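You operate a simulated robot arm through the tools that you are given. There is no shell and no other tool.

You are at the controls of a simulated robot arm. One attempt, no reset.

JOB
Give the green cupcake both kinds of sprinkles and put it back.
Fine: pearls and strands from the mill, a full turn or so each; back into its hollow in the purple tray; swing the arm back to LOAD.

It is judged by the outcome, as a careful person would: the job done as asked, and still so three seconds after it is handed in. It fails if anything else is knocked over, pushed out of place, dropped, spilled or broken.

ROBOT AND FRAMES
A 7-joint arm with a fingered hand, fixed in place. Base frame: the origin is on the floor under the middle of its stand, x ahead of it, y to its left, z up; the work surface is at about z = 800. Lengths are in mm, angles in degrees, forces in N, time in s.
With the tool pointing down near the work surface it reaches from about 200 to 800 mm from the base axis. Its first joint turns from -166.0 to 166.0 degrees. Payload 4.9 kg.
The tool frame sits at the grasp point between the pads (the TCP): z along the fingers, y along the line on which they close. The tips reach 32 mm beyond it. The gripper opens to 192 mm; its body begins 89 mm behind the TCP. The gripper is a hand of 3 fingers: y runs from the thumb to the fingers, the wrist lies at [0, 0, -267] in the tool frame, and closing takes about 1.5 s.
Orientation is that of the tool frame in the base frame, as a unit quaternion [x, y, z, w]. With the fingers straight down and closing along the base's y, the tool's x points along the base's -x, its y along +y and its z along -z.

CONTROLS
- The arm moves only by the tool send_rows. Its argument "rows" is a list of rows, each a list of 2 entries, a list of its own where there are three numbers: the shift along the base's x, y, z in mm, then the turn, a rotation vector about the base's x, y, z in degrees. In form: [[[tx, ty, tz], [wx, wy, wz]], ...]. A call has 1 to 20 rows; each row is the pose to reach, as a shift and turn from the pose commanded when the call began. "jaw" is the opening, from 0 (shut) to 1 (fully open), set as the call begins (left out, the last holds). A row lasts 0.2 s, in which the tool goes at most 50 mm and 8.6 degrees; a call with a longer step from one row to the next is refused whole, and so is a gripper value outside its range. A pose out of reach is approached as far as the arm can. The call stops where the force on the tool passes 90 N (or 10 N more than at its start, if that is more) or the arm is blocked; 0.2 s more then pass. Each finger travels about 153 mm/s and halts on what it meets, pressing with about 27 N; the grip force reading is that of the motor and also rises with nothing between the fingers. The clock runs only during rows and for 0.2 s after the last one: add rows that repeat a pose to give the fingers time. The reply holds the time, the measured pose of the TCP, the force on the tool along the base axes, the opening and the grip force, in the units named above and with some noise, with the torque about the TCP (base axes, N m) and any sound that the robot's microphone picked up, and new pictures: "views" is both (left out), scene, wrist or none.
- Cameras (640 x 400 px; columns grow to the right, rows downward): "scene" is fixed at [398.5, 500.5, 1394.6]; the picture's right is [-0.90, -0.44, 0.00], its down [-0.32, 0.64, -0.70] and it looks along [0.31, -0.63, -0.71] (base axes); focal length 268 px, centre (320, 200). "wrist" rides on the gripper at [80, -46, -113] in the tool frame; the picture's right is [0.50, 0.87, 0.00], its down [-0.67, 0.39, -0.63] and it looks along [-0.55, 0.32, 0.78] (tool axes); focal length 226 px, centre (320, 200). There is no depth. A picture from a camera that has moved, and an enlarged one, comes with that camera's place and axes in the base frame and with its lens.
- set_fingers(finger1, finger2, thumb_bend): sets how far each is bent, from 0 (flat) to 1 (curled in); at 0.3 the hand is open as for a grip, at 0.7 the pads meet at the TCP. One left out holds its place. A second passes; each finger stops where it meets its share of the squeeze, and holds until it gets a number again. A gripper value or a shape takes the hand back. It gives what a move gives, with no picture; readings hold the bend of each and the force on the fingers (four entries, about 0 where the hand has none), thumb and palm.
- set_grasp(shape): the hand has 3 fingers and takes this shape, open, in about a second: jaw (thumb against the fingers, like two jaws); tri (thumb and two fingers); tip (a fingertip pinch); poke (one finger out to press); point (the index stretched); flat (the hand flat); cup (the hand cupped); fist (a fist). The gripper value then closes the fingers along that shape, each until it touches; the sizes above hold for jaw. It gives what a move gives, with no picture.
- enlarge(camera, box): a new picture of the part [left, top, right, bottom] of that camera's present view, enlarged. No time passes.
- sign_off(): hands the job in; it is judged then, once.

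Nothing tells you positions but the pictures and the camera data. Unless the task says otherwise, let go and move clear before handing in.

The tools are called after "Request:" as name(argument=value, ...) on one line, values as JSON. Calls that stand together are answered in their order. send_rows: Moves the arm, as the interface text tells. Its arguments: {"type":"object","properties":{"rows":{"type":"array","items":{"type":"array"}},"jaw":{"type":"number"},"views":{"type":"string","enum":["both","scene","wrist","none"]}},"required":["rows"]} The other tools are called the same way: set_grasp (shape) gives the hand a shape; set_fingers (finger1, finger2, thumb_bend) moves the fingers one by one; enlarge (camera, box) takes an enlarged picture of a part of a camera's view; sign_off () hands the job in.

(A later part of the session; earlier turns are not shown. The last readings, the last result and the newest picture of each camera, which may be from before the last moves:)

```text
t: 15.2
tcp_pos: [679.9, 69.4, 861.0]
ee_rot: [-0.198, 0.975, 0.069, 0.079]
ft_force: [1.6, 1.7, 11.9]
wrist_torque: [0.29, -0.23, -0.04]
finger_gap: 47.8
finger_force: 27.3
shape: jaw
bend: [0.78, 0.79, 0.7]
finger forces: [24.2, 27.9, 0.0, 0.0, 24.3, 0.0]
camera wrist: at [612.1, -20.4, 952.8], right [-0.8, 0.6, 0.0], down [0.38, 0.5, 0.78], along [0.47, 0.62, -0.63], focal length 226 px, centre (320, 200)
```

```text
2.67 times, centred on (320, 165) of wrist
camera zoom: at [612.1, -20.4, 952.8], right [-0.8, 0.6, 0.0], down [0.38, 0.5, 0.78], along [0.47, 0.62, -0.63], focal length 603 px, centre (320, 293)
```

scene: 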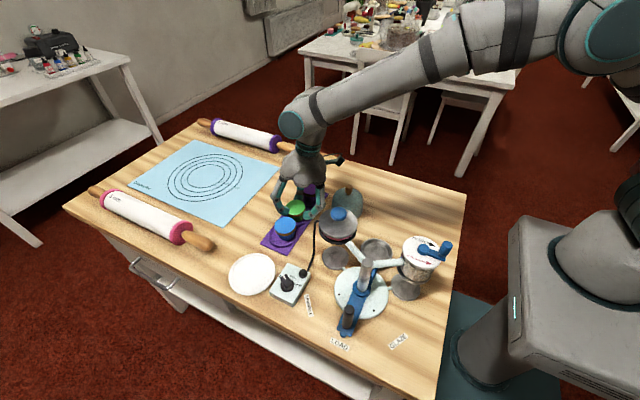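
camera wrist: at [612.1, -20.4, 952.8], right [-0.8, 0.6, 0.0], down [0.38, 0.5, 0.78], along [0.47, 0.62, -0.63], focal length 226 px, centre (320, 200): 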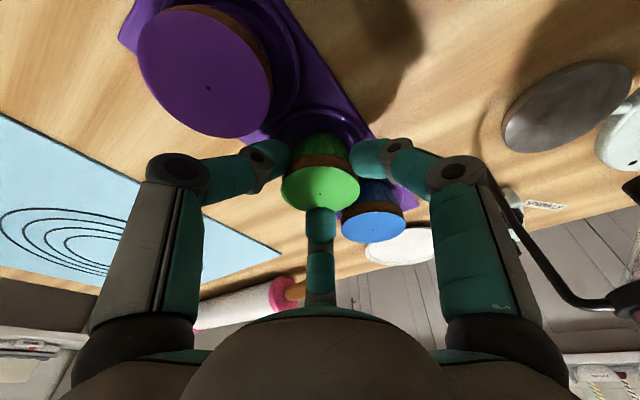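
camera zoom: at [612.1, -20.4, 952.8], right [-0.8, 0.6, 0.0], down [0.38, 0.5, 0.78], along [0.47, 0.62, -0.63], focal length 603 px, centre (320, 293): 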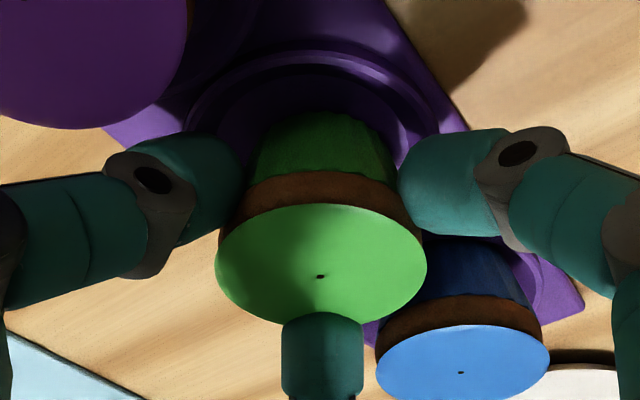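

All three digits hold the cupcake at about 25 N each. I'll lift a little and check that it comes up level.

Request:
send_rows(rows=[[[0, 0, 4], [0, 0, 0]], [[0, 0, 10], [0, 0, 0]], [[0, 0, 20], [0, 0, 0]], [[0, 0, 20], [0, 0, 0]]], views="both")

Request:
enlarge(camera="scene", box=[260, 150, 350, 250])

Request:
enlarge(camera="wrist", box=[220, 90, 420, 240])

```text
t: 16.2
tcp_pos: [679.2, 69.6, 881.2]
ee_rot: [-0.199, 0.975, 0.07, 0.077]
ft_force: [0.3, 0.5, -1.0]
wrist_torque: [0.04, -0.03, 0.01]
finger_gap: 47.2
finger_force: 27.1
shape: jaw
bend: [0.78, 0.79, 0.7]
finger forces: [24.7, 21.8, 0.0, 0.0, 24.1, 0.0]
camera wrist: at [611.7, -20.4, 971.6], right [-0.8, 0.6, 0.0], down [0.38, 0.5, 0.78], along [0.47, 0.62, -0.63], focal length 226 px, centre (320, 200)
```

scene: 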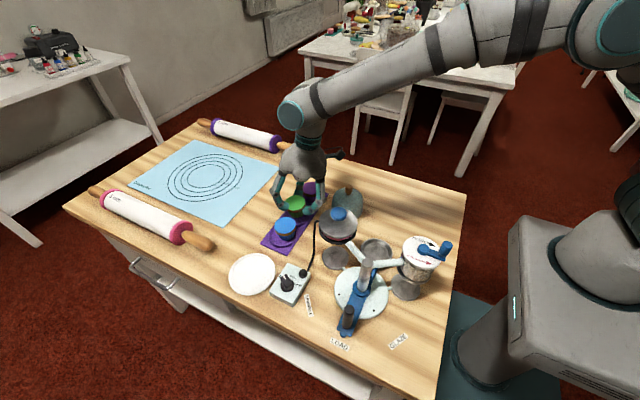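
wrist: 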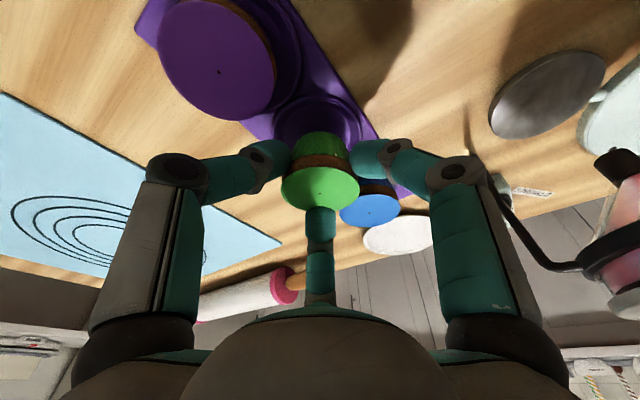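

```text
4.00 times, centred on (305, 200) of scene
camera zoom: at [398.5, 500.5, 1394.6], right [-0.9, -0.44, 0.0], down [-0.32, 0.64, -0.7], along [0.31, -0.63, -0.71], focal length 1072 px, centre (380, 200)
```

zoom: 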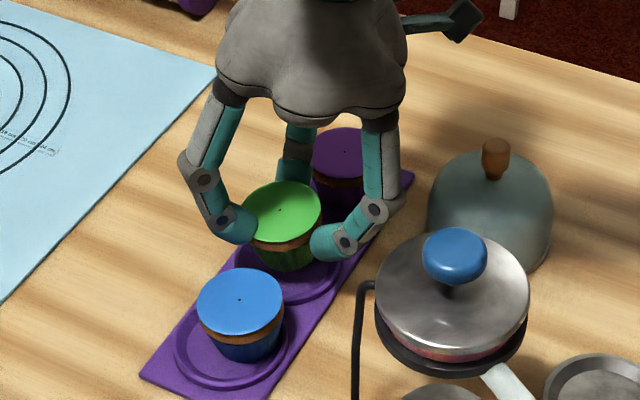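

```text
2.67 times, centred on (320, 165) of wrist
camera zoom: at [611.7, -20.4, 971.6], right [-0.8, 0.6, 0.0], down [0.38, 0.5, 0.78], along [0.47, 0.62, -0.63], focal length 603 px, centre (320, 293)
```

zoom: 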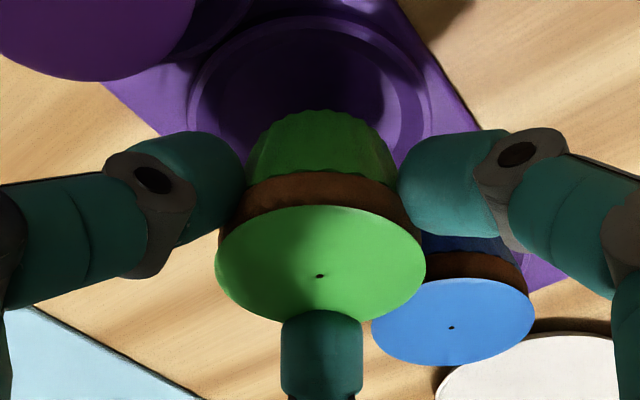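

The cupcake came up level and steady, and its neighbours haven't moved. I'll raise it well above the pot's knob, carry it over and turn +37°, then hover above the dish.

Request:
send_rows(rows=[[[0, 0, 30], [0, 0, 0]], [[0, 0, 65], [0, 0, 0]], [[0, 0, 100], [0, 0, 0]], [[0, 0, 135], [0, 0, 0]], [[0, 0, 170], [0, 0, 0]], [[-15, 1, 190], [0, 0, 2]], [[-45, 4, 195], [0, 0, 6]], [[-80, 7, 195], [0, 0, 12]], [[-115, 10, 195], [0, 0, 18]], [[-150, 14, 195], [0, 0, 23]], [[-185, 17, 195], [0, 0, 28]], [[-215, 20, 195], [0, 0, 33]], [[-235, 22, 195], [0, 0, 36]], [[-241, 22.7, 195], [0, 0, 37]], [[-241, 22.7, 195], [0, 0, 37]]], views="both")

Request:
enlarge(camera="wrist", box=[220, 50, 420, 200])

Request:
enlarge(camera="scene", box=[320, 120, 460, 300])

```text
t: 19.4
tcp_pos: [437.5, 91.0, 1075.5]
ee_rot: [-0.497, 0.861, 0.09, 0.053]
ft_force: [-0.1, -0.5, -1.3]
wrist_torque: [0.02, -0.01, 0.0]
finger_gap: 47.4
finger_force: 26.9
shape: jaw
bend: [0.78, 0.79, 0.7]
finger forces: [23.9, 21.5, 0.1, 0.0, 23.7, 0.0]
camera wrist: at [438.9, -20.1, 1166.2], right [-1.0, 0.0, 0.0], down [0.0, 0.63, 0.78], along [0.0, 0.78, -0.63], focal length 226 px, centre (320, 200)
```

scene: 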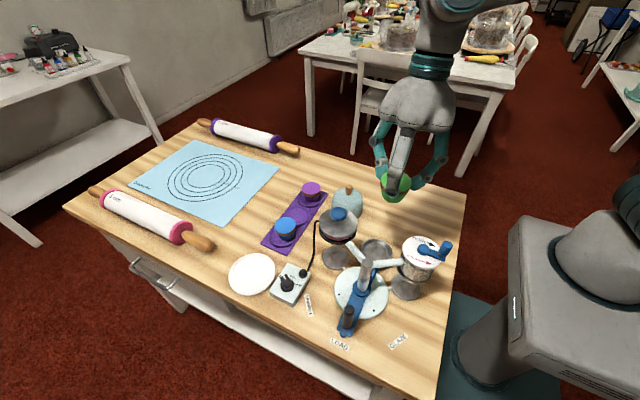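
wrist: 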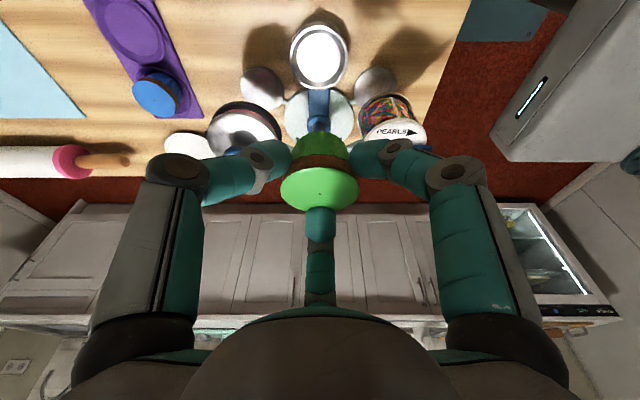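

```text
2.67 times, centred on (320, 125) of wrist
camera zoom: at [438.9, -20.1, 1166.2], right [-1.0, 0.0, 0.0], down [0.0, 0.63, 0.78], along [0.0, 0.78, -0.63], focal length 603 px, centre (320, 400)
```

zoom: 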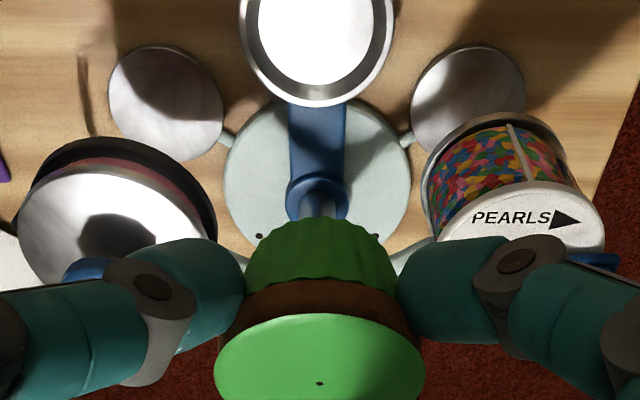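

```text
2.22 times, centred on (390, 210) of scene
camera zoom: at [398.5, 500.5, 1394.6], right [-0.9, -0.44, 0.0], down [-0.32, 0.64, -0.7], along [0.31, -0.63, -0.71], focal length 596 px, centre (164, 178)
```

zoom: 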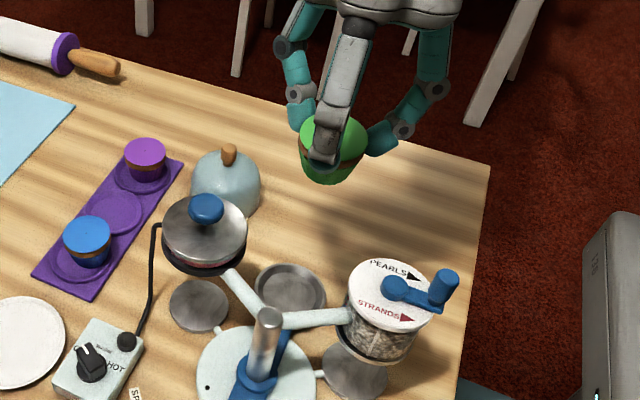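

The dish floor is clear, and the cupcake only needs a slight shift in x to be centred over it. I'll come down to about 20 mm above the dish and check.

Request:
send_rows(rows=[[[1, 0, -30], [0, 0, 0]], [[1, 0, -65], [0, 0, 0]], [[1, 0, -100], [0, 0, 0]], [[1, 0, -130], [0, 0, 0]], [[1, 0, -155], [0, 0, 0]], [[1, 0, -175], [0, 0, 0]], [[1, 0, -185], [0, 0, 0]], [[1, 0, -185], [0, 0, 0]]], views="both")

Request:
enlarge(camera="wrist", box=[220, 50, 420, 200])

Request:
enlarge(camera="scene", box=[320, 160, 440, 300])

```text
t: 21.2
tcp_pos: [440.1, 93.3, 891.2]
ee_rot: [-0.497, 0.862, 0.091, 0.052]
ft_force: [0.5, -0.1, -1.3]
wrist_torque: [0.02, -0.01, -0.01]
finger_gap: 47.3
finger_force: 27.0
shape: jaw
bend: [0.78, 0.79, 0.7]
finger forces: [23.8, 21.5, 0.1, 0.0, 23.6, 0.0]
camera wrist: at [439.8, -20.3, 981.8], right [-1.0, 0.0, 0.0], down [0.0, 0.63, 0.78], along [0.0, 0.78, -0.63], focal length 226 px, centre (320, 200)
```

scene: 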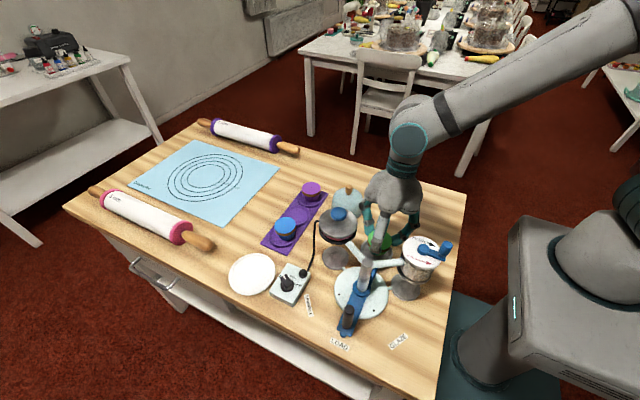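
wrist: 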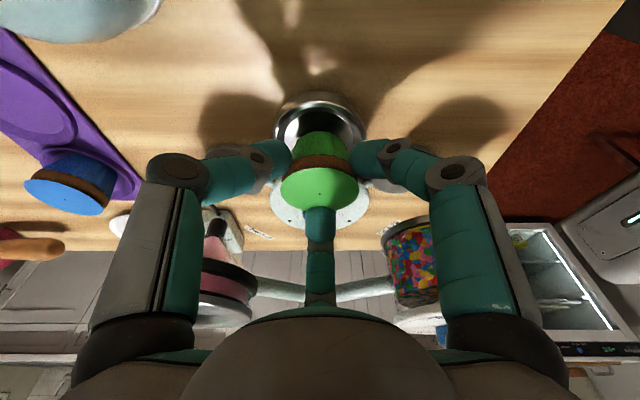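

```text
2.67 times, centred on (320, 125) of wrist
camera zoom: at [439.8, -20.3, 981.8], right [-1.0, 0.0, 0.0], down [0.0, 0.63, 0.78], along [0.0, 0.78, -0.63], focal length 603 px, centre (320, 400)
```

zoom: 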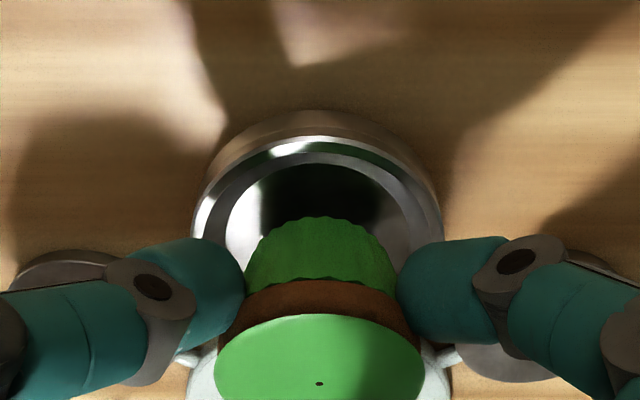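

```text
2.86 times, centred on (380, 230) of scene
camera zoom: at [398.5, 500.5, 1394.6], right [-0.9, -0.44, 0.0], down [-0.32, 0.64, -0.7], along [0.31, -0.63, -0.71], focal length 766 px, centre (149, 114)
```

zoom: 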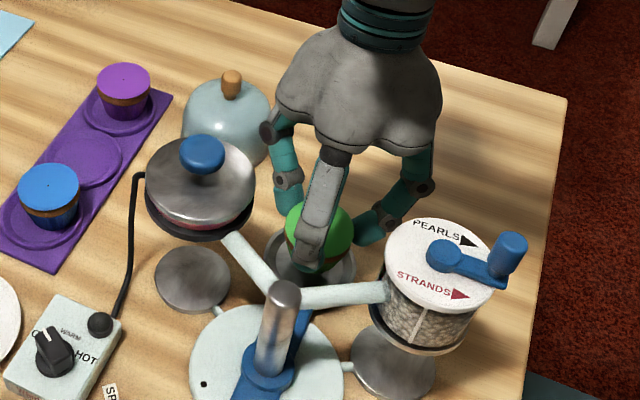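

Alignment over the dish is good. I'll lower slowly and watch the vertical force for contact.

Request:
send_rows(rows=[[[0.5, -1, -6], [0, 0, 0]], [[0.5, -1, -12], [0, 0, 0]], [[0.5, -1, -16], [0, 0, 0]], [[0.5, -1, -16], [0, 0, 0]]], views="none")

Request:
send_rows(rows=[[[0, 0, -1.5], [0, 0, 0]], [[0, 0, -1.5], [0, 0, 0]]], views="none")

Request:
enlarge(camera="wrist", box=[220, 50, 420, 200])

```text
t: 22.2
tcp_pos: [442.1, 91.3, 876.7]
ee_rot: [-0.497, 0.862, 0.089, 0.055]
ft_force: [-1.2, -3.3, 22.2]
wrist_torque: [0.36, -0.05, 0.01]
finger_gap: 47.8
finger_force: 26.6
shape: jaw
bend: [0.78, 0.79, 0.7]
finger forces: [27.0, 31.6, 0.1, 0.0, 26.5, 0.0]
```

```text
t: 22.8
tcp_pos: [441.1, 91.0, 874.8]
ee_rot: [-0.497, 0.861, 0.09, 0.056]
ft_force: [0.4, -8.3, 38.5]
wrist_torque: [0.58, -0.06, -0.06]
finger_gap: 48.7
finger_force: 26.8
shape: jaw
bend: [0.78, 0.8, 0.69]
finger forces: [28.8, 40.1, 0.0, 0.0, 30.6, 0.0]
```

```text
2.67 times, centred on (320, 125) of wrist
camera zoom: at [441.9, -21.4, 966.4], right [-1.0, 0.0, -0.01], down [0.0, 0.63, 0.78], along [0.0, 0.78, -0.63], focal length 603 px, centre (320, 400)
```

zoom: 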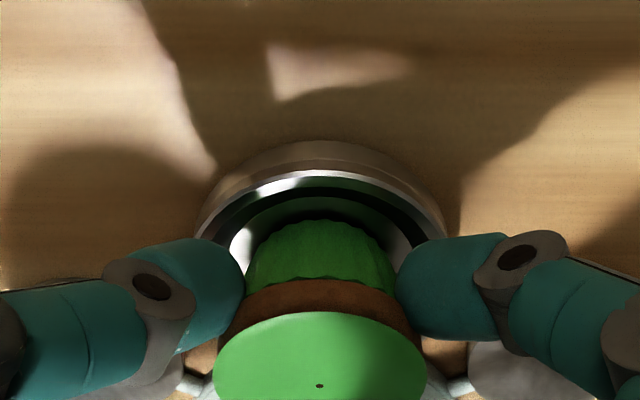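

Contact was made at about z≈877, with the cupcake on the dish floor. I'll ease the pressure off and open the fingers.

Request:
send_rows(rows=[[[0, 0, 2], [0, 0, 0]], [[0, 0, 3], [0, 0, 0]], [[0, 0, 3], [0, 0, 0]]], views="none")

Request:
enlarge(camera="scene", box=[335, 190, 415, 290])

```text
t: 23.6
tcp_pos: [441.1, 91.1, 874.7]
ee_rot: [-0.496, 0.862, 0.09, 0.051]
ft_force: [1.1, -2.6, 22.3]
wrist_torque: [0.45, -0.09, -0.04]
finger_gap: 48.5
finger_force: 26.9
shape: jaw
bend: [0.78, 0.8, 0.69]
finger forces: [27.2, 38.0, 0.1, 0.1, 28.7, 0.1]
```

```text
4.00 times, centred on (375, 240) of scene
camera zoom: at [398.5, 500.5, 1394.6], right [-0.9, -0.44, 0.0], down [-0.32, 0.64, -0.7], along [0.31, -0.63, -0.71], focal length 1072 px, centre (100, 40)
```

zoom: 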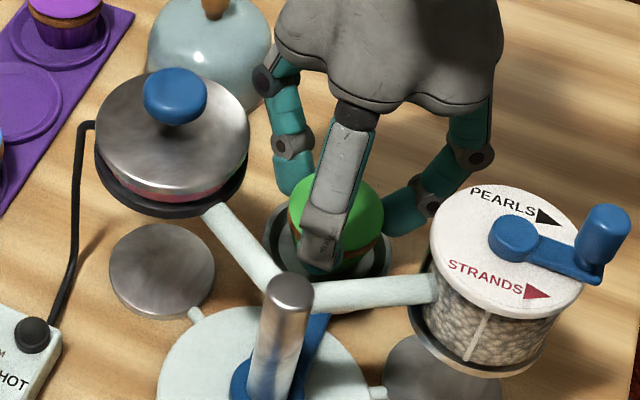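

There's still a little downward pressure, so I'll lift 2 mm more and then open.

Request:
send_rows(rows=[[[0, 0, 2], [0, 0, 0]], [[0, 0, 2], [0, 0, 0]]], views="none")

Request:
send_rows(rows=[[[0, 0, 0], [0, 0, 0]], [[0, 0, 0], [0, 0, 0]], [[0, 0, 0], [0, 0, 0]]], jaw=0.37, views="both")

Request:
enlarge(camera="wrist", box=[220, 50, 420, 200])

Request:
enlarge(camera="scene", box=[335, 190, 415, 290])

```text
t: 24.2
tcp_pos: [437.7, 92.0, 876.2]
ee_rot: [-0.498, 0.861, 0.09, 0.051]
ft_force: [0.3, 0.3, 5.5]
wrist_torque: [0.2, -0.08, -0.01]
finger_gap: 48.2
finger_force: 27.1
shape: jaw
bend: [0.78, 0.79, 0.69]
finger forces: [25.1, 26.9, 0.0, 0.1, 25.1, 0.0]
```

```text
t: 25.0
tcp_pos: [439.9, 91.2, 877.5]
ee_rot: [-0.496, 0.862, 0.091, 0.051]
ft_force: [-0.4, -0.7, -0.2]
wrist_torque: [0.01, 0.01, -0.02]
finger_gap: 70.6
finger_force: 0.1
shape: jaw
bend: [0.43, 0.43, 0.7]
finger forces: [0.0, 0.0, 0.1, 0.1, 0.0, 0.0]
camera wrist: at [440.4, -21.3, 969.1], right [-1.0, 0.0, 0.0], down [0.0, 0.63, 0.78], along [0.0, 0.78, -0.63], focal length 226 px, centre (320, 200)
```

scene: 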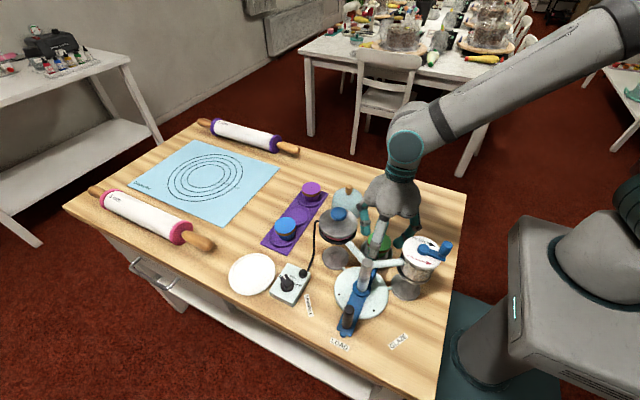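
wrist: 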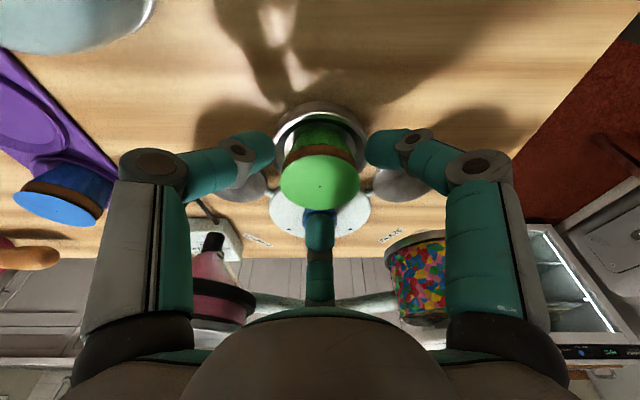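

```text
2.67 times, centred on (320, 125) of wrist
camera zoom: at [440.4, -21.3, 969.1], right [-1.0, 0.0, 0.0], down [0.0, 0.63, 0.78], along [0.0, 0.78, -0.63], focal length 603 px, centre (320, 400)
```

zoom: 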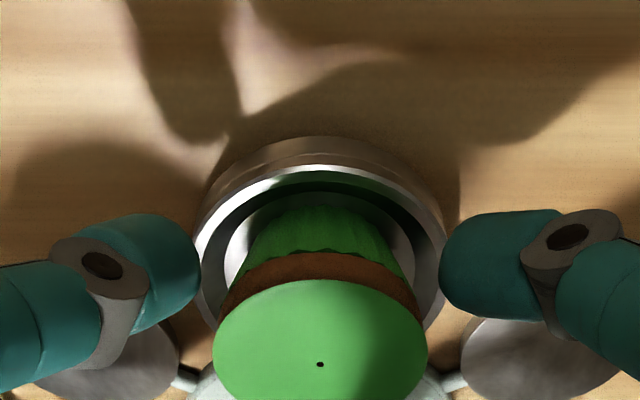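

```text
4.00 times, centred on (375, 240) of scene
camera zoom: at [398.5, 500.5, 1394.6], right [-0.9, -0.44, 0.0], down [-0.32, 0.64, -0.7], along [0.31, -0.63, -0.71], focal length 1072 px, centre (100, 40)
```

zoom: 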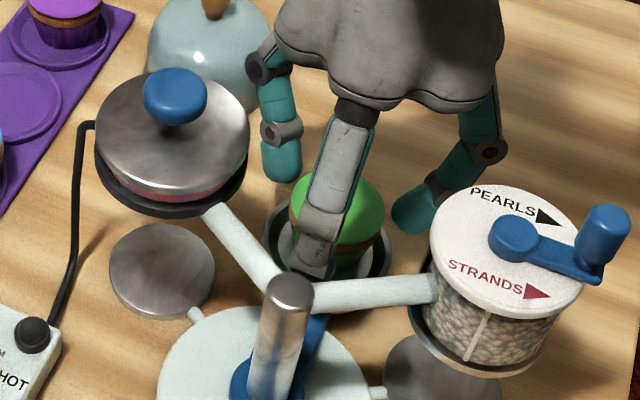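

The cupcake stands upright and centred in the dish. I'll back straight up, straighten the hand to vertical, and move over to look at the swing handle.

Request:
send_rows(rows=[[[0, 0, 10], [0, 0, 0]], [[0, 0, 25], [0, 0, 0]], [[0, 0, 50], [0, 0, 0]], [[0, 0, 85], [0, 0, 0]], [[0, 0, 125], [0, 0, 0]], [[0, 0, 165], [0, 0, 0]], [[0, 0, 195], [-4, 0, 0]], [[0, 0, 205], [-12, 0, 0]], [[0, 0, 205], [-12, 0, 0]]], views="both")

Request:
enlarge(camera="scene", box=[335, 200, 455, 310])

Request:
enlarge(camera="wrist", box=[220, 50, 440, 220])

```text
t: 27.0
tcp_pos: [440.5, 89.6, 1082.5]
ee_rot: [-0.499, 0.867, 0.0, -0.001]
ft_force: [0.1, 0.2, -1.0]
wrist_torque: [-0.02, -0.01, -0.02]
finger_gap: 70.9
finger_force: 0.1
shape: jaw
bend: [0.43, 0.43, 0.7]
finger forces: [0.1, 0.1, 0.0, 0.0, 0.1, 0.0]
camera wrist: at [440.1, -0.1, 1196.2], right [-1.0, 0.0, 0.0], down [0.0, 0.78, 0.63], along [0.0, 0.63, -0.78], focal length 226 px, centre (320, 200)
```

scene: 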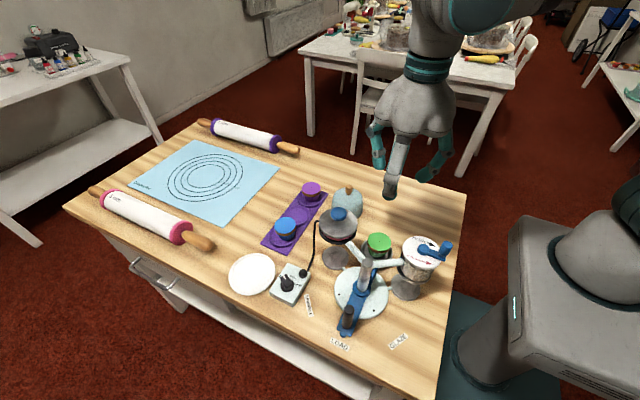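
wrist: 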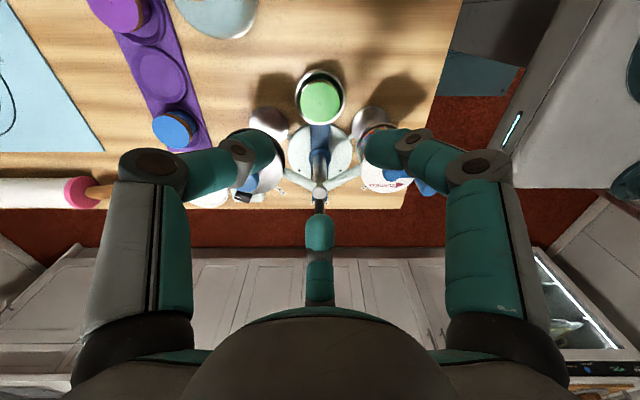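

```text
3.64 times, centred on (395, 255) of scene
camera zoom: at [398.5, 500.5, 1394.6], right [-0.9, -0.44, 0.0], down [-0.32, 0.64, -0.7], along [0.31, -0.63, -0.71], focal length 974 px, centre (47, 0)
```

zoom: 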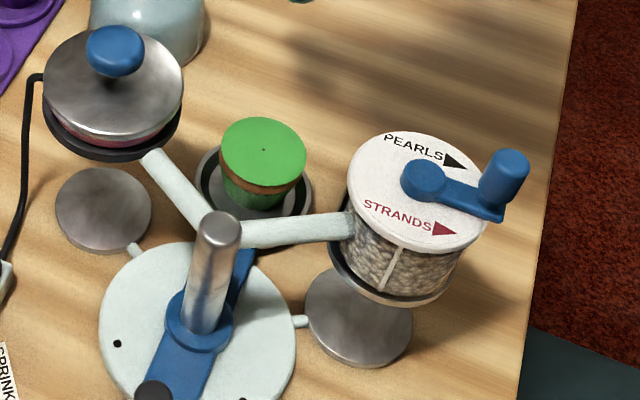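

```text
2.35 times, centred on (330, 135) of wrist
camera zoom: at [440.1, -0.1, 1196.2], right [-1.0, 0.0, 0.0], down [0.0, 0.78, 0.63], along [0.0, 0.63, -0.78], focal length 532 px, centre (296, 353)
```

zoom: 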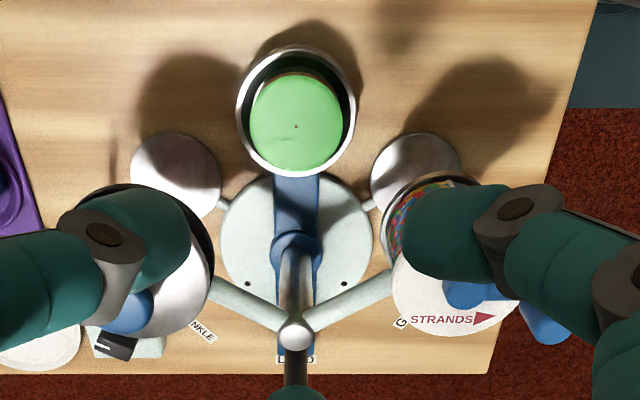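

The cupcake is seated at about (439, 95) with its top at z≈868. Next I'll look at the swing handle from above.

Request:
send_rows(rows=[[[0, 40, 0], [0, 0, 0]], [[0, 80, 0], [0, 0, 0]], [[-1, 120, -5], [0, 0, 0]], [[-1, 160, -15], [0, 0, 0]], [[-1, 190, -40], [0, 0, 0]], [[-1, 204, -70], [0, 0, 0]], [[-1, 204, -90], [0, 0, 0]], [[-1, 204, -90], [0, 0, 0]]], views="both")

Request:
enlarge(camera="wrist", box=[220, 60, 420, 210])

Request:
enlarge(camera="scene", box=[310, 230, 410, 350])

```text
t: 28.8
tcp_pos: [439.1, 294.1, 993.8]
ee_rot: [-0.499, 0.867, 0.0, 0.0]
ft_force: [0.6, -0.4, 0.4]
wrist_torque: [0.0, 0.02, -0.02]
finger_gap: 71.1
finger_force: 0.1
shape: jaw
bend: [0.43, 0.43, 0.7]
finger forces: [0.1, 0.0, 0.0, 0.0, 0.0, 0.0]
camera wrist: at [439.5, 204.2, 1106.4], right [-1.0, 0.0, 0.0], down [0.0, 0.78, 0.63], along [0.0, 0.63, -0.78], focal length 226 px, centre (320, 200)
```

scene: 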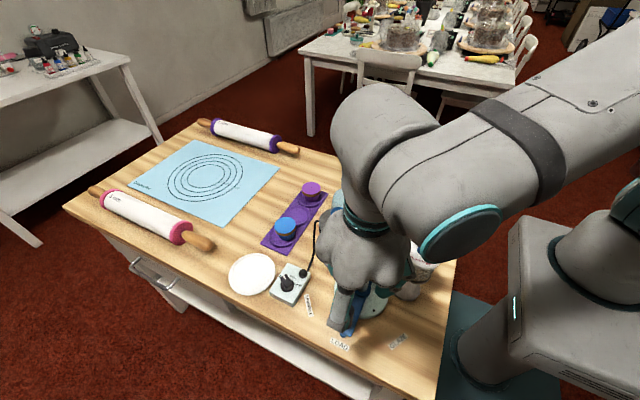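
wrist: 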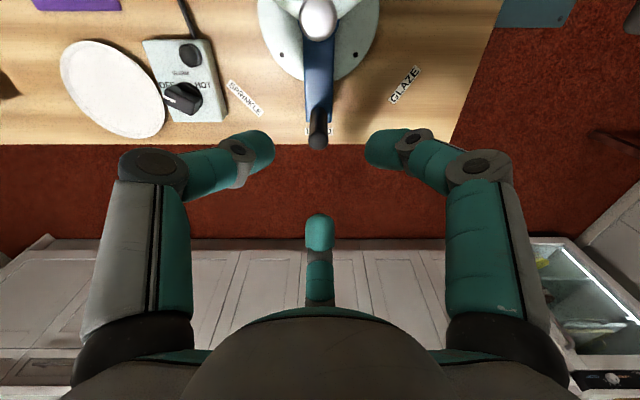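

```text
2.67 times, centred on (320, 135) of wrist
camera zoom: at [439.5, 204.2, 1106.4], right [-1.0, 0.0, 0.0], down [0.0, 0.78, 0.63], along [0.0, 0.63, -0.78], focal length 603 px, centre (320, 373)
```

zoom: 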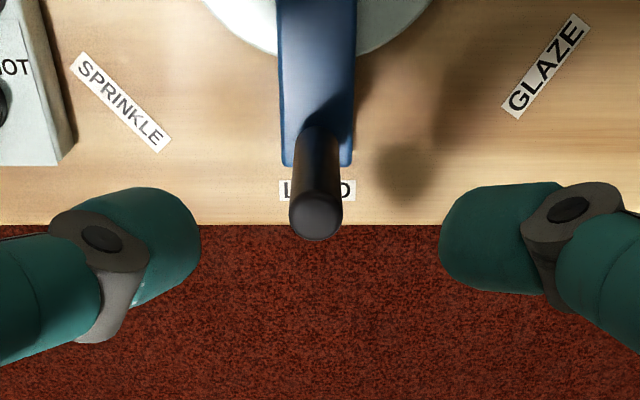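

```text
3.33 times, centred on (360, 290) of scene
camera zoom: at [398.5, 500.5, 1394.6], right [-0.9, -0.44, 0.0], down [-0.32, 0.64, -0.7], along [0.31, -0.63, -0.71], focal length 893 px, centre (187, -100)
```

zoom: 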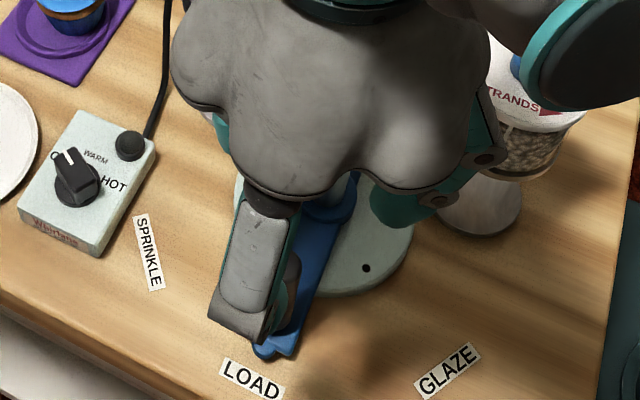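

The handle peg is at about (439.5, 295.5) with its top at z≈909, and the post axis is at about (440, 205). I'll come down around the peg and close on it.

Request:
send_rows(rows=[[[0.5, 1, -30], [0, 0, 0]], [[0.5, 1, -60], [0, 0, 0]], [[0.5, 1, -80], [0, 0, 0]], [[0.5, 1, -95], [0, 0, 0]], [[0.5, 1, -95], [0, 0, 0]]], views="wrist")

Request:
send_rows(rows=[[[0, 0, 0], [0, 0, 0]], [[0, 0, 0], [0, 0, 0]], [[0, 0, 0], [0, 0, 0]], [[0, 0, 0], [0, 0, 0]]], jaw=0.08, views="both")

```text
t: 30.0
tcp_pos: [438.2, 297.0, 895.8]
ee_rot: [-0.499, 0.866, 0.0, 0.0]
ft_force: [0.4, -0.2, 0.0]
wrist_torque: [-0.06, -0.02, -0.02]
finger_gap: 70.8
finger_force: 0.0
shape: jaw
bend: [0.43, 0.43, 0.7]
finger forces: [0.0, 0.0, 0.0, 0.0, 0.1, 0.0]
camera wrist: at [440.1, 205.2, 1010.2], right [-1.0, 0.0, 0.0], down [0.0, 0.78, 0.63], along [0.0, 0.63, -0.78], focal length 226 px, centre (320, 200)
```

wrist: 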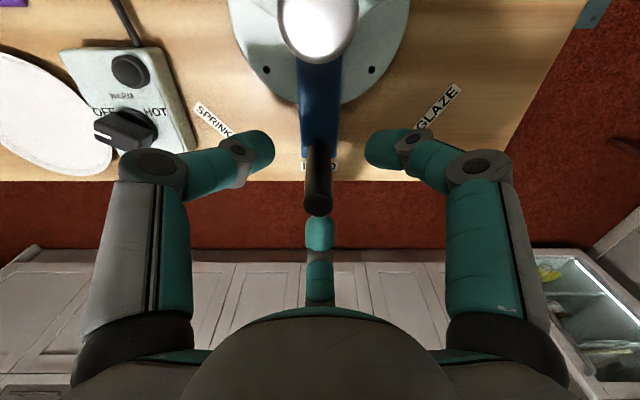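

```text
t: 31.0
tcp_pos: [438.8, 296.7, 897.5]
ee_rot: [-0.5, 0.866, 0.0, 0.0]
ft_force: [-0.4, 0.9, 1.9]
wrist_torque: [-0.03, -0.01, -0.01]
finger_gap: 15.8
finger_force: 0.1
shape: jaw
bend: [0.73, 0.73, 0.7]
finger forces: [0.5, 1.0, 0.0, 0.0, 1.3, 0.1]
camera wrist: at [440.1, 205.2, 1010.5], right [-1.0, 0.0, 0.0], down [0.0, 0.78, 0.63], along [0.0, 0.63, -0.78], focal length 226 px, centre (320, 200)
```

scene: 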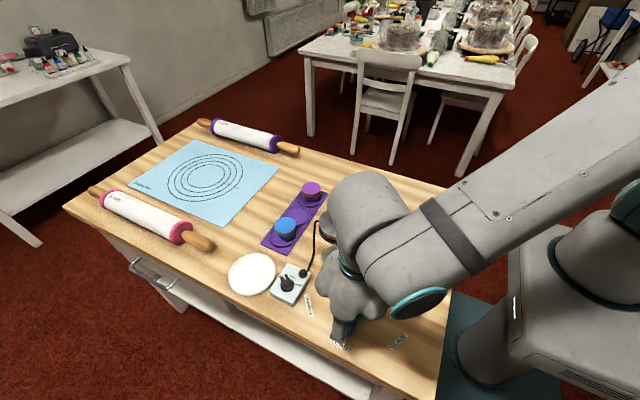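
wrist: 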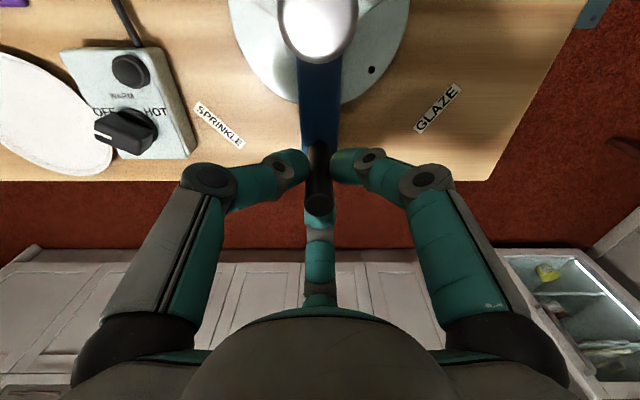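

The fingers just touch the peg, which is about 16 mm thick. I'll grip firmly and swing the first few degrees toward SPRINKLE along the arc, watching the forces.

Request:
send_rows(rows=[[[0, 0, 0], [0, 0, 0]], [[0, 0, 0], [0, 0, 0]], [[0, 0, 0], [0, 0, 0]]], jaw=0.02, views="none")

Request:
send_rows(rows=[[[4.7, -0.1, 0], [0, 0, -3]], [[9.5, -0.5, 0], [0, 0, -6]], [[14.2, -1.1, 0], [0, 0, -9]], [[14.2, -1.1, 0], [0, 0, -9]]], views="both")

```text
t: 31.8
tcp_pos: [438.7, 296.2, 896.5]
ee_rot: [-0.499, 0.866, 0.0, -0.001]
ft_force: [0.1, 0.0, -5.6]
wrist_torque: [0.03, 0.01, 0.02]
finger_gap: 14.1
finger_force: 27.2
shape: jaw
bend: [0.73, 0.73, 0.7]
finger forces: [22.8, 23.7, 0.0, 0.0, 24.1, 0.0]
```

```text
t: 32.8
tcp_pos: [454.3, 295.0, 896.7]
ee_rot: [-0.429, 0.903, 0.0, -0.001]
ft_force: [-0.6, 0.5, -8.9]
wrist_torque: [0.04, 0.01, -0.02]
finger_gap: 14.0
finger_force: 26.7
shape: jaw
bend: [0.73, 0.73, 0.7]
finger forces: [23.3, 24.1, 0.0, 0.0, 23.3, 0.1]
camera wrist: at [440.2, 205.1, 1010.1], right [-0.99, 0.16, 0.0], down [0.12, 0.77, 0.63], along [0.1, 0.62, -0.78], focal length 226 px, centre (320, 200)
```

scene: 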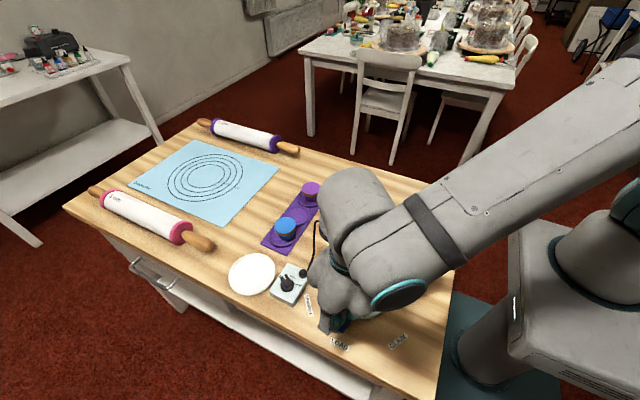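
wrist: 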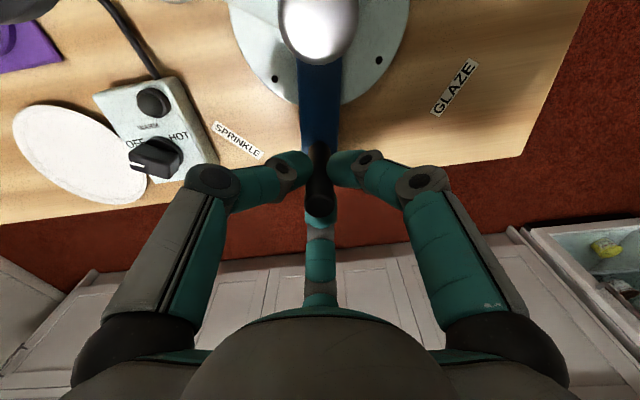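

The handle swings freely along my arc with almost no side force. To keep the thumb clear of the pot, I'll loosen to a snug cage around the peg and finish the 55° swing with only a slight extra hand rotation.

Request:
send_rows(rows=[[[0, 0, 0], [0, 0, 0]], [[7.74, -1.57, 0], [0, 0, -1]], [[15.31, -3.82, 0], [0, 0, -2]], [[22.65, -6.71, 0], [0, 0, -3]], [[29.72, -10.23, 0], [0, 0, -4]], [[36.45, -14.36, 0], [0, 0, -5]], [[36.45, -14.36, 0], [0, 0, -5]]], jaw=0.085, views="both")

```text
t: 34.4
tcp_pos: [491.1, 280.3, 897.6]
ee_rot: [-0.391, 0.921, 0.0, 0.001]
ft_force: [1.0, 1.6, 1.0]
wrist_torque: [0.08, 0.02, -0.01]
finger_gap: 16.6
finger_force: 0.1
shape: jaw
bend: [0.74, 0.62, 0.7]
finger forces: [0.3, 1.6, 0.0, 0.1, 0.5, 0.0]
camera wrist: at [469.1, 192.1, 1010.9], right [-0.97, 0.24, 0.0], down [0.19, 0.75, 0.63], along [0.15, 0.61, -0.78], focal length 226 px, centre (320, 200)
```

scene: 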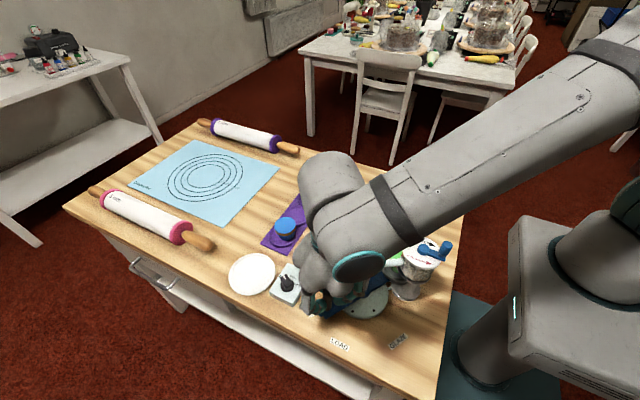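
wrist: 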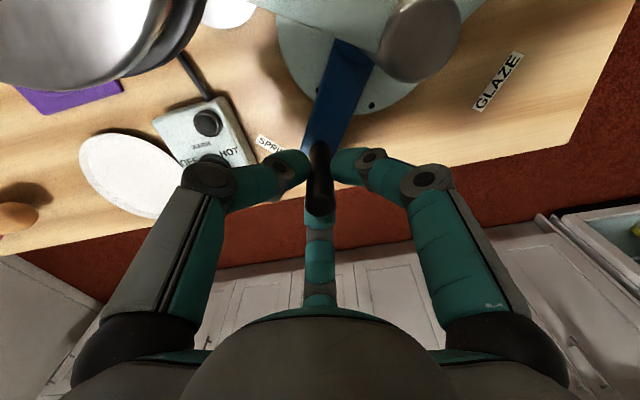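

It's moving smoothly. I'll raise the grip 10 mm for extra clearance over the pot and continue toward SPRINKLE.

Request:
send_rows(rows=[[[0, 0, 10], [0, 0, 0]], [[6.34, -4.7, 10], [0, 0, -2]], [[12.26, -9.93, 10], [0, 0, -4]], [[16.64, -14.47, 10], [0, 0, -6]], [[19.72, -18.08, 10], [0, 0, -6]], [[19.72, -18.08, 10], [0, 0, -6]]], views="both")

Request:
enlarge(camera="wrist", box=[120, 0, 520, 230])

Request:
enlarge(camera="scene", box=[270, 200, 470, 350])

```text
t: 35.8
tcp_pos: [510.5, 263.0, 908.4]
ee_rot: [-0.341, 0.94, 0.001, 0.0]
ft_force: [0.2, 0.6, -0.2]
wrist_torque: [0.07, -0.03, 0.0]
finger_gap: 16.2
finger_force: 0.0
shape: jaw
bend: [0.74, 0.62, 0.7]
finger forces: [0.2, 1.0, 0.1, 0.0, 0.2, 0.0]
camera wrist: at [479.3, 177.0, 1021.0], right [-0.94, 0.34, 0.0], down [0.27, 0.73, 0.63], along [0.22, 0.59, -0.78], focal length 226 px, centre (320, 200)
```

scene: 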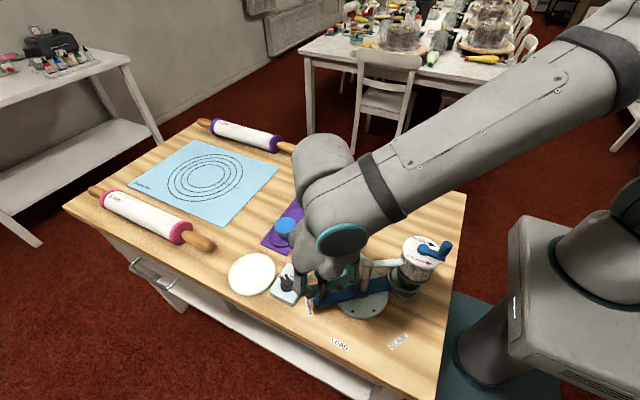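
wrist: 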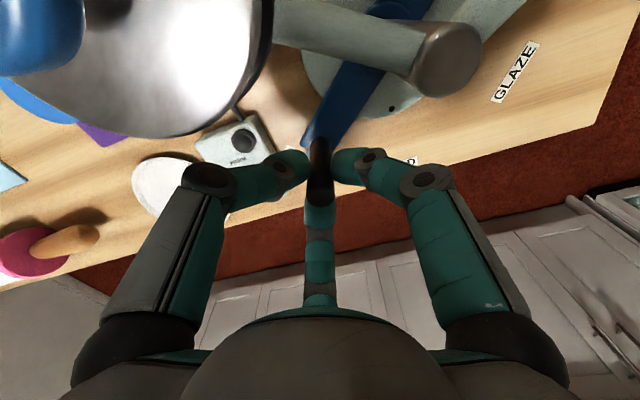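

```text
1.60 times, centred on (320, 115) of wrist
camera zoom: at [479.3, 177.0, 1021.0], right [-0.94, 0.34, 0.0], down [0.27, 0.73, 0.63], along [0.22, 0.59, -0.78], focal length 362 px, centre (320, 336)
```

zoom: 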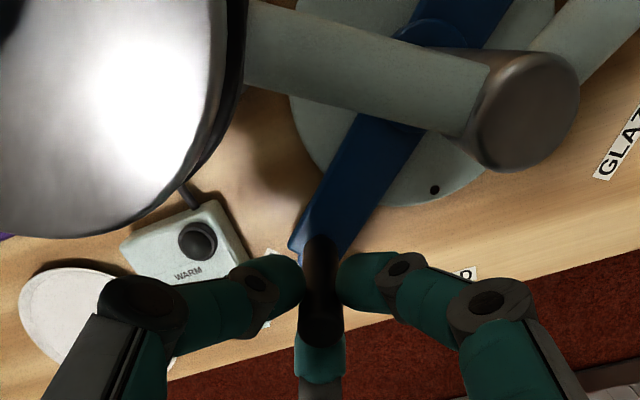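

```text
2.67 times, centred on (370, 275) of scene
camera zoom: at [398.5, 500.5, 1394.6], right [-0.9, -0.44, 0.0], down [-0.32, 0.64, -0.7], along [0.31, -0.63, -0.71], focal length 715 px, centre (187, 0)
```

zoom: 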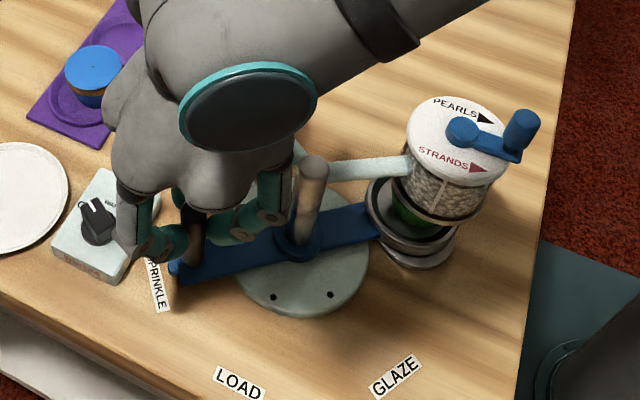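

The dish with the green cupcake is almost under the mill. I'll continue in small steps, feeling for the stop or detent at SPRINKLE.

Request:
send_rows(rows=[[[1.95, -2.5, 0], [0, 0, 0]], [[3.8, -5.04, 0], [0, 0, 0]], [[3.8, -5.04, 0], [0, 0, 0]]], views="none")

Request:
enlarge(camera="scene", box=[310, 220, 450, 330])

Request:
enlarge(camera="wrist", box=[240, 0, 520, 200])

```text
t: 36.6
tcp_pos: [513.5, 257.6, 907.7]
ee_rot: [-0.342, 0.94, 0.0, 0.0]
ft_force: [0.7, 1.8, -0.1]
wrist_torque: [0.0, -0.01, 0.04]
finger_gap: 16.4
finger_force: 0.0
shape: jaw
bend: [0.74, 0.62, 0.7]
finger forces: [0.1, 1.3, 0.0, 0.0, 0.2, 0.1]
```

```text
3.64 times, centred on (380, 275) of scene
camera zoom: at [398.5, 500.5, 1394.6], right [-0.9, -0.44, 0.0], down [-0.32, 0.64, -0.7], along [0.31, -0.63, -0.71], focal length 974 px, centre (102, -73)
```

zoom: 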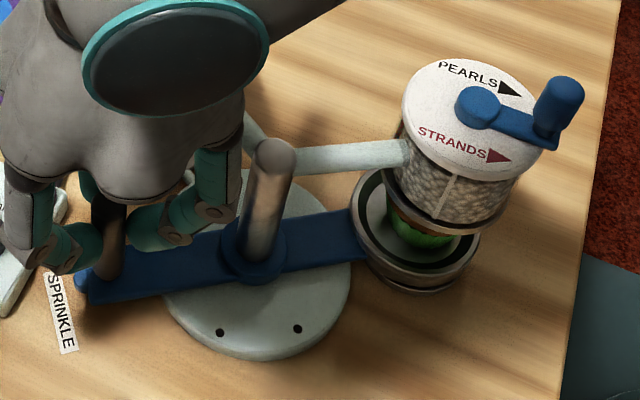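

```text
2.00 times, centred on (380, 100) of wrist
camera zoom: at [483.1, 171.8, 1020.8], right [-0.94, 0.34, 0.0], down [0.27, 0.73, 0.63], along [0.22, 0.59, -0.78], focal length 452 px, centre (200, 400)
```

zoom: 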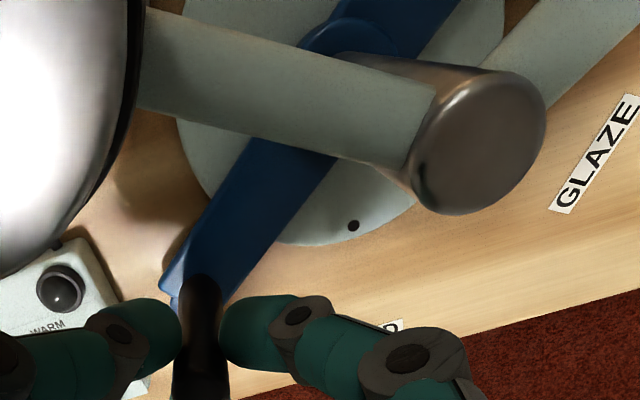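

The detent dots on the base disc suggest the SPRINKLE position is about 58–60° from LOAD. I've covered 55°, so I'll continue carefully.

Request:
send_rows(rows=[[[1.77, -2.62, 0], [0, 0, 0]], [[1.77, -2.62, 0], [0, 0, 0]]], views="none")

Request:
send_rows(rows=[[[1.65, -2.66, 0], [0, 0, 0]], [[1.65, -2.66, 0], [0, 0, 0]]], views="none")

Request:
enlarge(camera="scene", box=[310, 220, 450, 330])

Request:
enlarge(camera="wrist", box=[200, 0, 420, 200])

```text
t: 37.2
tcp_pos: [515.4, 254.4, 907.5]
ee_rot: [-0.342, 0.94, 0.0, -0.001]
ft_force: [0.9, 0.7, 1.1]
wrist_torque: [0.0, -0.02, -0.02]
finger_gap: 16.6
finger_force: 0.1
shape: jaw
bend: [0.74, 0.62, 0.7]
finger forces: [0.0, 0.9, 0.0, 0.0, 0.8, 0.0]
```

```text
t: 37.8
tcp_pos: [518.0, 251.9, 906.9]
ee_rot: [-0.342, 0.94, -0.001, 0.0]
ft_force: [1.2, 0.8, 0.1]
wrist_torque: [0.01, -0.02, -0.01]
finger_gap: 16.7
finger_force: 0.0
shape: jaw
bend: [0.74, 0.62, 0.7]
finger forces: [0.0, 1.2, 0.0, 0.0, 0.4, 0.0]
```

```text
3.64 times, centred on (380, 275) of scene
camera zoom: at [398.5, 500.5, 1394.6], right [-0.9, -0.44, 0.0], down [-0.32, 0.64, -0.7], along [0.31, -0.63, -0.71], focal length 974 px, centre (102, -73)
```

zoom: 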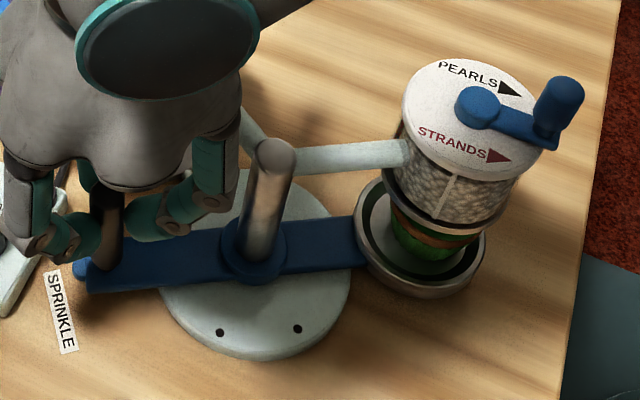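

```text
2.00 times, centred on (310, 100) of wrist
camera zoom: at [486.4, 166.8, 1020.6], right [-0.94, 0.34, 0.0], down [0.27, 0.73, 0.63], along [0.22, 0.59, -0.78], focal length 452 px, centre (340, 400)
```

zoom: 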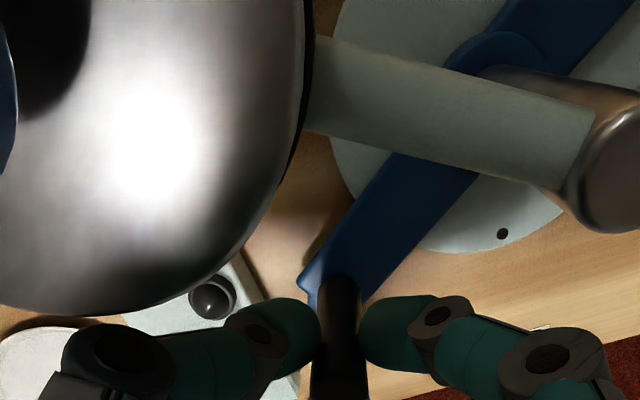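

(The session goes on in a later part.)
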